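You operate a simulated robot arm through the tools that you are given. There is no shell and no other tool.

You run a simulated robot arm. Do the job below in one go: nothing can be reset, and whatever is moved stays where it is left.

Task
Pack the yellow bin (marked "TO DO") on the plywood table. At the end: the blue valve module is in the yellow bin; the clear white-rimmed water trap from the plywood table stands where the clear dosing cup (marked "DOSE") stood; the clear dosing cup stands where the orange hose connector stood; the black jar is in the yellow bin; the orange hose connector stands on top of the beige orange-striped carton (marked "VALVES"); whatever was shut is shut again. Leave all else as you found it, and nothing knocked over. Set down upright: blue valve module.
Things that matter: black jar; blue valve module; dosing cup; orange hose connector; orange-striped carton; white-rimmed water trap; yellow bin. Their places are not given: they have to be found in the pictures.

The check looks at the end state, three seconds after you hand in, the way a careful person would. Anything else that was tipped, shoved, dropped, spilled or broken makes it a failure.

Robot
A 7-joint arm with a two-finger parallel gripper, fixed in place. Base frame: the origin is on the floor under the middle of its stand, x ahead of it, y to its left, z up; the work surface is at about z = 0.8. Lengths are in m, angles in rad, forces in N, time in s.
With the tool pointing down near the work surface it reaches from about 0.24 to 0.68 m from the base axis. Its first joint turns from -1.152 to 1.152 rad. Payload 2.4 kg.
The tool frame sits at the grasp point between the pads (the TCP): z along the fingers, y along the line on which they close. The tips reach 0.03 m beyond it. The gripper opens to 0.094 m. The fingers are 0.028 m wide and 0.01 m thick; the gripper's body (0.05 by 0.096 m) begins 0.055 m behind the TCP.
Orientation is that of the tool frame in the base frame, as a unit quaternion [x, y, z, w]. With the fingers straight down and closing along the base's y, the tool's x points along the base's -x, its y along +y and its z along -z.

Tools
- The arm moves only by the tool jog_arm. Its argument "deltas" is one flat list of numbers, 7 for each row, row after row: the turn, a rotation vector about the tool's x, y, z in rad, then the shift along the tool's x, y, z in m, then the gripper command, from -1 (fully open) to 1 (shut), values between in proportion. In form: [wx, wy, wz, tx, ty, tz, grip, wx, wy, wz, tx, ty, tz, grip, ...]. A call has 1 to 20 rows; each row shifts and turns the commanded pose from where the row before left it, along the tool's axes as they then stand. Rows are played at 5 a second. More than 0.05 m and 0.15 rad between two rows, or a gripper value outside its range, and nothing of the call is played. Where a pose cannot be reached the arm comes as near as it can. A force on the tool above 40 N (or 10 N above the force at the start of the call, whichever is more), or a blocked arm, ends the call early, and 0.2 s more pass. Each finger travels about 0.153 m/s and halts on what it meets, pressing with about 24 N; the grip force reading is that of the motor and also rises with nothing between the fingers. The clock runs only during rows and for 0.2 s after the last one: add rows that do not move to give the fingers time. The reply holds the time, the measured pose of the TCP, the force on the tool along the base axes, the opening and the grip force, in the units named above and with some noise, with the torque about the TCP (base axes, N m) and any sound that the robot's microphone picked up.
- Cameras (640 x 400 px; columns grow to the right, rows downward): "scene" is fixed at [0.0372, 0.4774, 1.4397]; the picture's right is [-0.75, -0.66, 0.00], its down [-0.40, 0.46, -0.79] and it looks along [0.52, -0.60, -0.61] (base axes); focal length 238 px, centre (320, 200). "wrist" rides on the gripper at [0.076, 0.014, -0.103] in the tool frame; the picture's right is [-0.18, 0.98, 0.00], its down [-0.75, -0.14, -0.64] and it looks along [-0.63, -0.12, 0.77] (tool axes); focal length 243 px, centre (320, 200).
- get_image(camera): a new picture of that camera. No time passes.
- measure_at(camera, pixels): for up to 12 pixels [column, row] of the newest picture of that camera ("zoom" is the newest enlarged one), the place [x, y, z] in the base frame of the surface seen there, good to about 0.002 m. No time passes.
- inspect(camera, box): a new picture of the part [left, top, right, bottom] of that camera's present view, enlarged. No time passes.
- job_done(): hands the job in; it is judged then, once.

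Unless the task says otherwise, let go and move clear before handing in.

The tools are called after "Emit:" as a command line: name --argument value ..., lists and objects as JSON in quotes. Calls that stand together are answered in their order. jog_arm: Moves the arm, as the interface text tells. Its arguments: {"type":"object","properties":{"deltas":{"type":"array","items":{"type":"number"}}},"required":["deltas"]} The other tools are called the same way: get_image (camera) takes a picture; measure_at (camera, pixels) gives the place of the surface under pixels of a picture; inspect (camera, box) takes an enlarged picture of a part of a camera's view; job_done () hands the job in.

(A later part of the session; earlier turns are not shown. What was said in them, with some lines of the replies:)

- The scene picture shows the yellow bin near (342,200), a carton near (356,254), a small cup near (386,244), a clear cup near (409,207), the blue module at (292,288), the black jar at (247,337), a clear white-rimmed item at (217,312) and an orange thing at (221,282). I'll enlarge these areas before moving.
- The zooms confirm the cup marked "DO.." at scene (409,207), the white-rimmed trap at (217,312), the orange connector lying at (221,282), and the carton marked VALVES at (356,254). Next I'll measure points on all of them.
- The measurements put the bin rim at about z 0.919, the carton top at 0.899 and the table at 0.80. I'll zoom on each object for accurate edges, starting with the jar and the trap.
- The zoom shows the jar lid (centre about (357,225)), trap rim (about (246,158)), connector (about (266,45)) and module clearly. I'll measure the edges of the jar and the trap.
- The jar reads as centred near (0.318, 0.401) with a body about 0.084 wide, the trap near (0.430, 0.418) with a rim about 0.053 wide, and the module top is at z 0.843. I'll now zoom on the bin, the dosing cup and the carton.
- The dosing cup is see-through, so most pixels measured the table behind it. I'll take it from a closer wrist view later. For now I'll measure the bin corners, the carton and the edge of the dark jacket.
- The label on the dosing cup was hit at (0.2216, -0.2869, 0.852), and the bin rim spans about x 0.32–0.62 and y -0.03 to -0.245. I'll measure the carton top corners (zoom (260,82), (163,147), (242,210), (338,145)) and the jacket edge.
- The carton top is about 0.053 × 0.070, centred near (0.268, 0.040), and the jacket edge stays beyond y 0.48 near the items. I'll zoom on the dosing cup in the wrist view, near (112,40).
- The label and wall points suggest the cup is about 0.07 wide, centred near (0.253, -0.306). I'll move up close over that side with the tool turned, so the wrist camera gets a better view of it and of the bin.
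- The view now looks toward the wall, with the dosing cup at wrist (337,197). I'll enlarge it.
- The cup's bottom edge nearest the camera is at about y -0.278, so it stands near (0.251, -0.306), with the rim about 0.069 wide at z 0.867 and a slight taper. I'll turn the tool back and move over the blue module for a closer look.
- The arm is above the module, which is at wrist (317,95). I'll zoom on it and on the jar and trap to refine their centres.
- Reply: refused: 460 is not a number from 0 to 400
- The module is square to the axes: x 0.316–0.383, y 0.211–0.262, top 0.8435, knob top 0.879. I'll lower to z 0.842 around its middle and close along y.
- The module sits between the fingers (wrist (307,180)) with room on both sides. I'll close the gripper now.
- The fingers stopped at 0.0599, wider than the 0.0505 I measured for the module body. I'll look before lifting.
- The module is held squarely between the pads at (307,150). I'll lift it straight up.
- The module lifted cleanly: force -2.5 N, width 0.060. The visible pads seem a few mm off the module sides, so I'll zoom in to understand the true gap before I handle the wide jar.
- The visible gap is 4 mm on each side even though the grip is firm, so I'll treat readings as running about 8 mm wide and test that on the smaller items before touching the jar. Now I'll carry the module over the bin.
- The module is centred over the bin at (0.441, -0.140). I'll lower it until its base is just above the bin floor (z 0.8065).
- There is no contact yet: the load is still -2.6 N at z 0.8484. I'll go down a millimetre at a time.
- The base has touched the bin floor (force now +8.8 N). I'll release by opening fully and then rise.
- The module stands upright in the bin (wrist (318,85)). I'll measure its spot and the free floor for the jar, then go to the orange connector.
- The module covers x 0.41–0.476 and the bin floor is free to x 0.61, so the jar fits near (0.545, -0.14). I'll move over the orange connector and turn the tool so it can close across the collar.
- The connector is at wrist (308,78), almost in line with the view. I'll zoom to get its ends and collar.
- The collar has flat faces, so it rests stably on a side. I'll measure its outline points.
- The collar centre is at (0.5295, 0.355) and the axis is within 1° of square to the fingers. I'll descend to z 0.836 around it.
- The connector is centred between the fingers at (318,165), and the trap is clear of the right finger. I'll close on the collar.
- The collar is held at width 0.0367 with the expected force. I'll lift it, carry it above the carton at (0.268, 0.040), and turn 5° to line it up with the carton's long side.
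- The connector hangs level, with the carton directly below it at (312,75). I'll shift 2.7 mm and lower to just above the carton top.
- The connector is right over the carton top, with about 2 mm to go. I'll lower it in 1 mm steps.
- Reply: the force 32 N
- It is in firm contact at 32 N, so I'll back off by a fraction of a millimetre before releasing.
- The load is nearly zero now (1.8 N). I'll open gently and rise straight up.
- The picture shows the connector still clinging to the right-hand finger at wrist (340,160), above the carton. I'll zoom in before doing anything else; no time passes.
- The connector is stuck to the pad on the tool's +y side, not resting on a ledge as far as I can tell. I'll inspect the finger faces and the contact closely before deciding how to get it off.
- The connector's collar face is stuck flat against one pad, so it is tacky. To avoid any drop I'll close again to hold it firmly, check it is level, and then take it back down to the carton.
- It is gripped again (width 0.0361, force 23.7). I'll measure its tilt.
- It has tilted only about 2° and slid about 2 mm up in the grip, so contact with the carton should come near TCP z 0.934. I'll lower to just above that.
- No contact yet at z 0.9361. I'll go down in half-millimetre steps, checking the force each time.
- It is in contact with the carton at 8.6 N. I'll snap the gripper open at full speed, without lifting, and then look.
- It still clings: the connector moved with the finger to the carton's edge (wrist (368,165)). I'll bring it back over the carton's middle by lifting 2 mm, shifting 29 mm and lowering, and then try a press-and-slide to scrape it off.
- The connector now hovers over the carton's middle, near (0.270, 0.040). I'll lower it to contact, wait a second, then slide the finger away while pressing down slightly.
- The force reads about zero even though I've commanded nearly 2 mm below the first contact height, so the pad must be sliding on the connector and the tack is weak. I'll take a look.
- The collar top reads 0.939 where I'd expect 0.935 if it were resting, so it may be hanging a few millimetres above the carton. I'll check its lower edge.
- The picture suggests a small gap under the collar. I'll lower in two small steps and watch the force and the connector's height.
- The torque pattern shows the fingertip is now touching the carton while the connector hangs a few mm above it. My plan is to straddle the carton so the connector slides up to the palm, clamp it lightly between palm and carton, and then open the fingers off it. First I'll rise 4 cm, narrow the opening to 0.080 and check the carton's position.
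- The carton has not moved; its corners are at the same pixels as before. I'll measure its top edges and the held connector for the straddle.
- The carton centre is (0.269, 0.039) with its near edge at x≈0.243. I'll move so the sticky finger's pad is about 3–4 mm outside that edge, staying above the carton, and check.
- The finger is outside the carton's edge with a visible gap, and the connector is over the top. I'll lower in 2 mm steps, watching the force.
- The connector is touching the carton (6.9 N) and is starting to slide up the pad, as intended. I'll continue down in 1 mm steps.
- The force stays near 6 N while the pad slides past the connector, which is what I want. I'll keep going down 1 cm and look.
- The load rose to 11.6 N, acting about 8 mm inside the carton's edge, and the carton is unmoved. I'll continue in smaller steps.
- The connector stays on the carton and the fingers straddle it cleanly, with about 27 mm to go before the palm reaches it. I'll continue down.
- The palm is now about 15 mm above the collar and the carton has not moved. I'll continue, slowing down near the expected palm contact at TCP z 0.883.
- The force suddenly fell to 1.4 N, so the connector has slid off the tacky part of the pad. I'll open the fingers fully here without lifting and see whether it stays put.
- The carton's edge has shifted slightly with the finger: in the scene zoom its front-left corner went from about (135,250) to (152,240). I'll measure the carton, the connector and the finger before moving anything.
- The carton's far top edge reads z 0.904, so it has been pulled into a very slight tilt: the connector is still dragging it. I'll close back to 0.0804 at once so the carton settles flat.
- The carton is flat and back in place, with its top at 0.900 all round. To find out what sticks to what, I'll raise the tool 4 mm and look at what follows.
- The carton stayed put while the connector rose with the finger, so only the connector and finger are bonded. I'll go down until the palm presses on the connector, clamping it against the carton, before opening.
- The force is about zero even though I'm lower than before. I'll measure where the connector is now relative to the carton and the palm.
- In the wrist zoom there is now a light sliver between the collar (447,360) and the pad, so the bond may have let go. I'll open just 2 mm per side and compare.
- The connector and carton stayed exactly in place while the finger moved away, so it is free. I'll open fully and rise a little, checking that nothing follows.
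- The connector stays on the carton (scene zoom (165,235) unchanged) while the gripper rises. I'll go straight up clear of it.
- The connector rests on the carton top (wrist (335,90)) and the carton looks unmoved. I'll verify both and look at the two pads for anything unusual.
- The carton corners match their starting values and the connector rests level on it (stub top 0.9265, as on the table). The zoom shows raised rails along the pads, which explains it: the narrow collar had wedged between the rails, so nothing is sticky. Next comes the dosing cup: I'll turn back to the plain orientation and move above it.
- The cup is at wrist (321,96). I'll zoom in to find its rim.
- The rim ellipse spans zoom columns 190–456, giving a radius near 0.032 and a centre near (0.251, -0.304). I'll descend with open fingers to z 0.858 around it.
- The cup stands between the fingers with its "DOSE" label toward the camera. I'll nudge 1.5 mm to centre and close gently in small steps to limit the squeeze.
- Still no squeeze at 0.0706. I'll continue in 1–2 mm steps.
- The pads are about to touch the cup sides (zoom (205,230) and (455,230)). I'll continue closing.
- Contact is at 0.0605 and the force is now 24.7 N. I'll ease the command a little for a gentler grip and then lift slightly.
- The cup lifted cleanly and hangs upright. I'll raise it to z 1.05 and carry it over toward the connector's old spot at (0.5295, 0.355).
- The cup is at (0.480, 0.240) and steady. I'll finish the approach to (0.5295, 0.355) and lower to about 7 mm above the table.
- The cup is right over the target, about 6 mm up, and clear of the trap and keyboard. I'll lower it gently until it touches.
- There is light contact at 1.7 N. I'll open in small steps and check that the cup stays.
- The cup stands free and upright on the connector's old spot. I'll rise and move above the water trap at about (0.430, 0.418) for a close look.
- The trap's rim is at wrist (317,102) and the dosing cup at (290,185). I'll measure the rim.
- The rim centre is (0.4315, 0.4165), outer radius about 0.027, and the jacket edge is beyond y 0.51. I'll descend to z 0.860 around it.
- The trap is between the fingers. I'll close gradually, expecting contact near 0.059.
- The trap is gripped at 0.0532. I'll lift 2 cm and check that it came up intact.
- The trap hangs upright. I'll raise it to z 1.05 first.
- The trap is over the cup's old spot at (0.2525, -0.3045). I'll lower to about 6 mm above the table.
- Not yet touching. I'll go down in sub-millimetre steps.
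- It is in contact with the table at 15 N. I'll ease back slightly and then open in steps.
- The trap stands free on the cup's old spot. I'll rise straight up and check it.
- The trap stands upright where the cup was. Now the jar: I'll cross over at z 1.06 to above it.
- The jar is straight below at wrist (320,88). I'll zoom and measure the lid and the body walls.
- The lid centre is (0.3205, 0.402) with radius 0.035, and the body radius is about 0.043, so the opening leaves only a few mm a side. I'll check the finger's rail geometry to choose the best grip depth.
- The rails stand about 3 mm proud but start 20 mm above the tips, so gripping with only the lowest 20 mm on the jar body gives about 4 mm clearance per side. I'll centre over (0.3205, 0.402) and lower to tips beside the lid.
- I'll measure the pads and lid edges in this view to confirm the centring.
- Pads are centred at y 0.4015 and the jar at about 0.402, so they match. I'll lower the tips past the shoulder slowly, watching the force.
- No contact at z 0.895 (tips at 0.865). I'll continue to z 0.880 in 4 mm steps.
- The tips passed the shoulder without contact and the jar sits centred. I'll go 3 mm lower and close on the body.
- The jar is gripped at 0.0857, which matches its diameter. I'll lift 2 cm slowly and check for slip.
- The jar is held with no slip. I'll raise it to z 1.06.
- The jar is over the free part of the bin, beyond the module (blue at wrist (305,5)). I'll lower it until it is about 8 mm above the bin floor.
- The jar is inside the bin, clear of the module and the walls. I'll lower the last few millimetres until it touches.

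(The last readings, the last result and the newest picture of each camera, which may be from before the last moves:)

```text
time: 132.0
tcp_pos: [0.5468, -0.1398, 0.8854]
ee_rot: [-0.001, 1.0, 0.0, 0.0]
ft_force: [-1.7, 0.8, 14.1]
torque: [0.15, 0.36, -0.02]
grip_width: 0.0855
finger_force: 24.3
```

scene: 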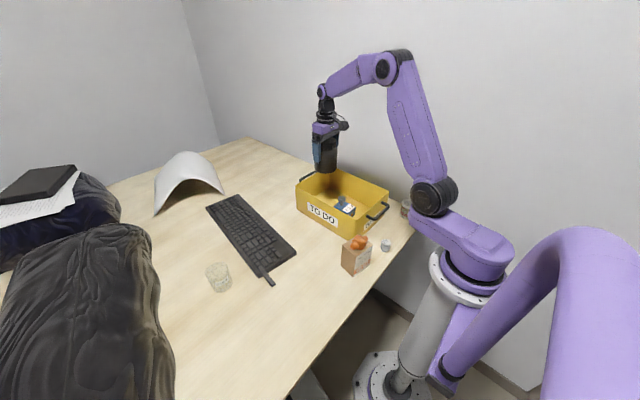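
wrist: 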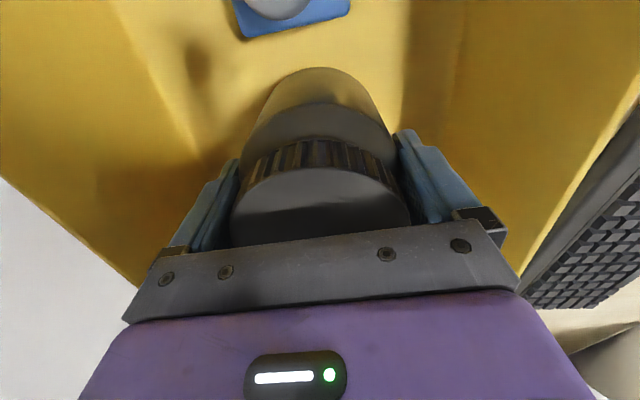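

The jar has touched the bin floor (14 N). I'll ease back half a millimetre and open slowly.

Emit:
jog_arm --deltas '[0, 0, 0, 0, 0, -0.0005, -0.5, 0, 0, 0, 0, 0, 0, -0.7, 0, 0, 0, 0, 0, 0, -0.8, 0, 0, 0, 0, 0, 0, -0.87, 0, 0, 0, 0, 0, 0, -0.94, 0, 0, 0, 0, 0, 0, -1, 0, 0, 0, 0, 0, 0, -1]'

Emit:
get_image --camera "wrist"

Emit:
inspect --camera "scene" --box '[280, 130, 420, 240]'

```text
time: 133.6
tcp_pos: [0.5455, -0.1394, 0.8842]
ee_rot: [-0.001, 1.0, 0.0, 0.0]
ft_force: [-0.1, -0.1, 0.6]
torque: [-0.02, -0.01, 0.02]
grip_width: 0.0939
finger_force: 0.0
```

```text
taken
```

wrist: 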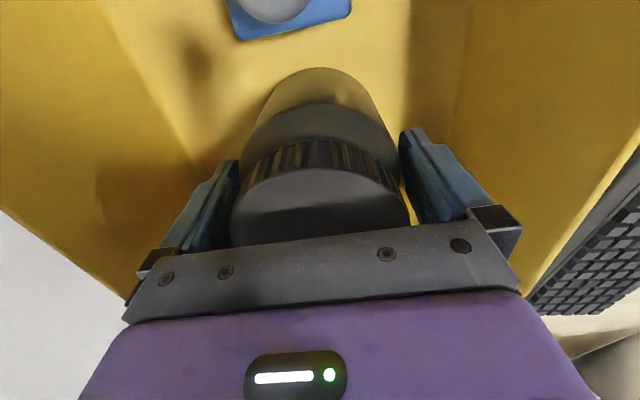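

```text
3.64 times, centred on (350, 185) of scene
```

zoom: 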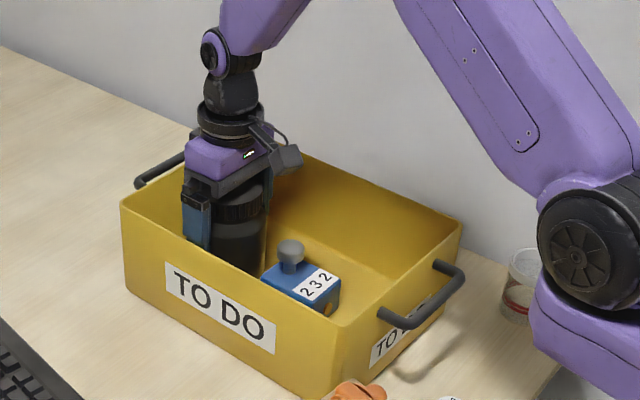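

The fingers are open around the standing jar. I'll rise slowly at first, then clear out.

Emit:
jog_arm --deltas '[0, 0, 0, 0, 0, -0.003, -1, 0, 0, 0, 0, 0, -0.006, -1, 0, 0, 0, 0, 0, -0.01, -1, 0, 0, 0, 0, 0, 0, -1]'

Emit:
inspect --camera "scene" --box '[280, 130, 420, 240]'

```text
time: 134.6
tcp_pos: [0.546, -0.1392, 0.9029]
ee_rot: [-0.001, 1.0, 0.0, 0.0]
ft_force: [-0.3, 0.0, 0.1]
torque: [-0.03, -0.02, 0.01]
grip_width: 0.094
finger_force: 0.1
```

```text
3.64 times, centred on (350, 185) of scene
```

zoom: 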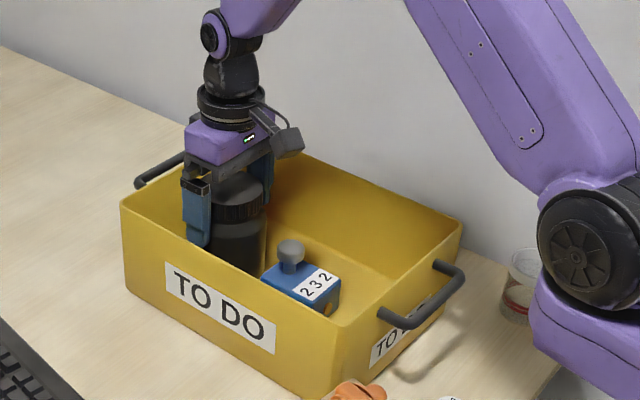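

The jar stays on the bin floor as the gripper rises. I'll continue up and then back to a clear pose over the middle of the table.

Emit:
jog_arm --deltas '[0, 0, 0, 0, 0, -0.03, -1, 0, 0, 0, 0, 0, -0.045, -1, 0, 0, 0, 0, 0, -0.045, -1, 0, 0, 0, 0, 0, -0.045, -1, 0, 0, 0, 0, 0, -0.045, -1, 0, 0, 0, 0, 0, -0.045, -1, 0, 0, 0, 0, 0, -0.045, -1, 0, 0, 0, 0.035, 0.03, -0.01, -1, 0, 0, 0, 0.035, 0.03, -0.01, -1, 0, 0, 0, 0.035, 0.03, 0, -1, 0, 0, 0, 0.035, 0.03, 0, -1, 0, 0, 0, 0.035, 0.03, 0, -1, 0, 0, 0, 0.035, 0.03, 0, -1, 0, 0, 0, 0, 0, 0, -1]'

Emit:
get_image --camera "scene"

Emit:
get_image --camera "wrist"

```text
time: 137.6
tcp_pos: [0.3346, 0.0413, 1.2245]
ee_rot: [0.0, 1.0, 0.0, 0.0]
ft_force: [-0.8, -0.6, 0.1]
torque: [0.0, 0.01, 0.01]
grip_width: 0.0938
finger_force: 0.1
```

```text
taken
```

scene: 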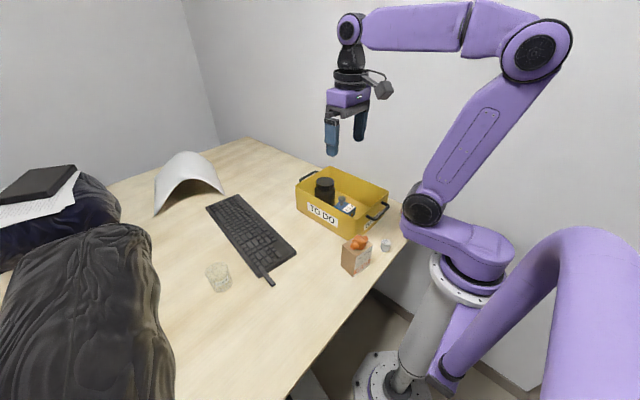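

```text
taken
```

wrist: 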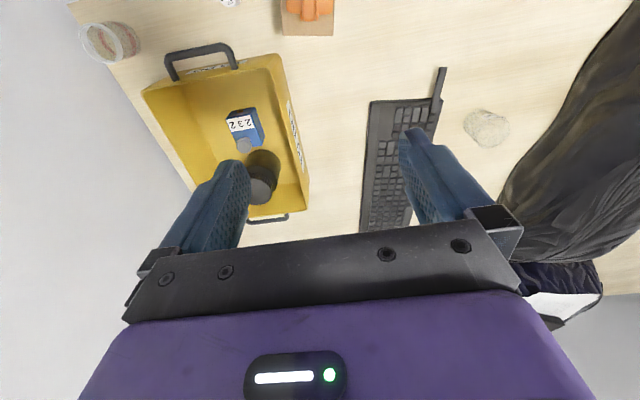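

All items look in place from both cameras. I'll zoom in on each for a final check before handing in.

Emit:
inspect --camera "scene" --box '[280, 150, 440, 250]'

Emit:
measure_at --camera "zoom" --pixels '[[197, 68], [64, 142], [288, 276], [434, 166], [175, 120], [270, 212], [235, 185]]'

Emit:
inspect --camera "scene" --box '[330, 220, 410, 290]'

Emit:
measure_at --camera "zoom" --pixels '[[167, 147], [242, 206], [334, 145], [250, 130], [270, 110], [300, 100], [410, 120], [228, 324]]'

Emit:
inspect --camera "scene" --box '[160, 230, 320, 330]'

Emit:
inspect --camera "wrist" --box '[60, 0, 300, 150]'

```text
4.00 times, centred on (360, 200) of scene
```

zoom: 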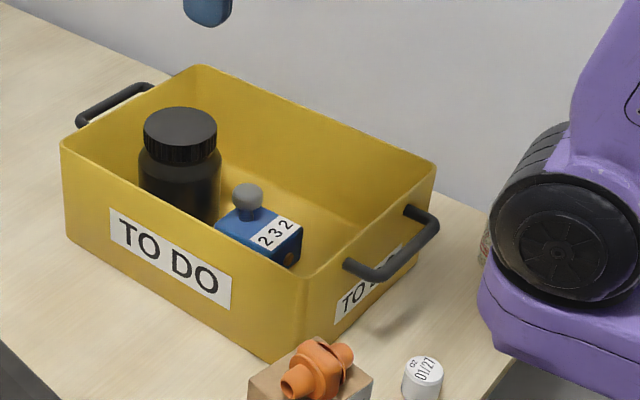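

```text
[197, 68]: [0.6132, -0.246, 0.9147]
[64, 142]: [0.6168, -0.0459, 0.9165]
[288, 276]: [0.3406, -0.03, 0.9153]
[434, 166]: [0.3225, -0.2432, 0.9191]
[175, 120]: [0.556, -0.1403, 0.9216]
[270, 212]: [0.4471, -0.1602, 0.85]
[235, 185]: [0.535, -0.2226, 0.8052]
```

```text
5.71 times, centred on (370, 255) of scene
```

zoom: 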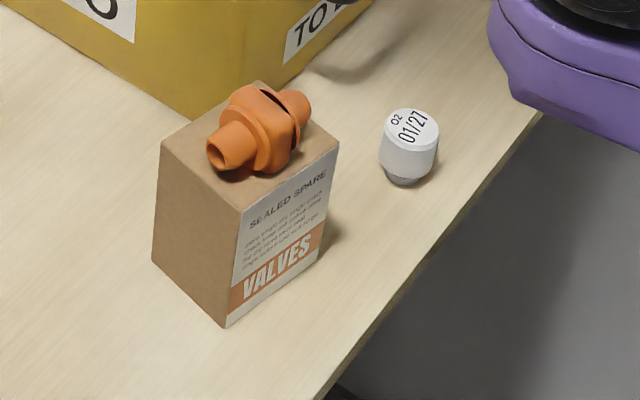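

```text
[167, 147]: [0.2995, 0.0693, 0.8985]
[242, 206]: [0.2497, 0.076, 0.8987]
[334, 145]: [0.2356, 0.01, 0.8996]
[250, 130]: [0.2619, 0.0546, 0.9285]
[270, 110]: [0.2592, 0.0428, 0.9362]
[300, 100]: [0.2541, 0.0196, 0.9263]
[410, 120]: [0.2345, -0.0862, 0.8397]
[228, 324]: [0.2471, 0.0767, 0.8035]
```

```text
4.00 times, centred on (240, 280) of scene
```

zoom: 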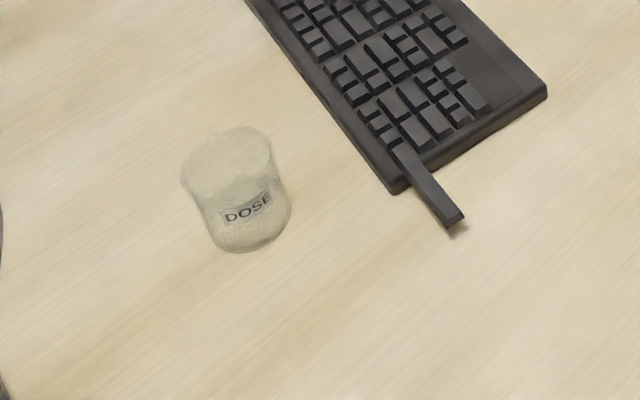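

```text
2.67 times, centred on (180, 75) of wrist
```

zoom: 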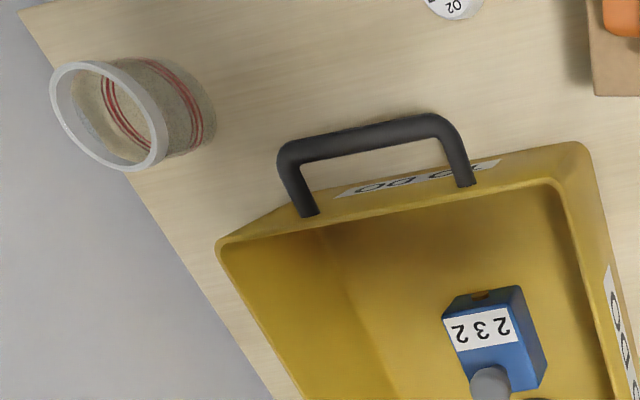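

Everything checks out:
- **Bin and pill bottle:** both read the same as at the start.
- **Carton:** its corners are within 2 mm of where they began.
- **Bin contents:** the module and the jar both stand upright inside it.
- **Connector:** it rests level on the carton.
- **Trap and dosing cup:** the trap stands at the cup's old spot, and the cup at the connector's old spot.

The gripper is empty and clear, so I'm handing in.

Emit:
job_done

```text
The job is handed in.
```

I moved all five items to their places and handed the job in; the result has not come back. The last pictures showed nothing tipped or spilled.

- **Blue valve module:** upright in the yellow bin.
- **Black jar:** standing in the yellow bin with its lid on, clear of the module.
- **Orange hose connector:** lying level on top of the VALVES carton, on its side as it was on the table.
- **Dosing cup:** standing where the connector was, at about (0.530, 0.355).
- **Water trap:** standing where the dosing cup was, at about (0.252, -0.303).

Releasing the connector did not go cleanly. It jammed in one finger and had to be worked loose against the carton, which tilted slightly for a moment and settled flat. Its corners measured within about 2 mm of where they started.

The bin and the small white bottle also measured where they were. Nothing had to be opened, so there was nothing to shut again.
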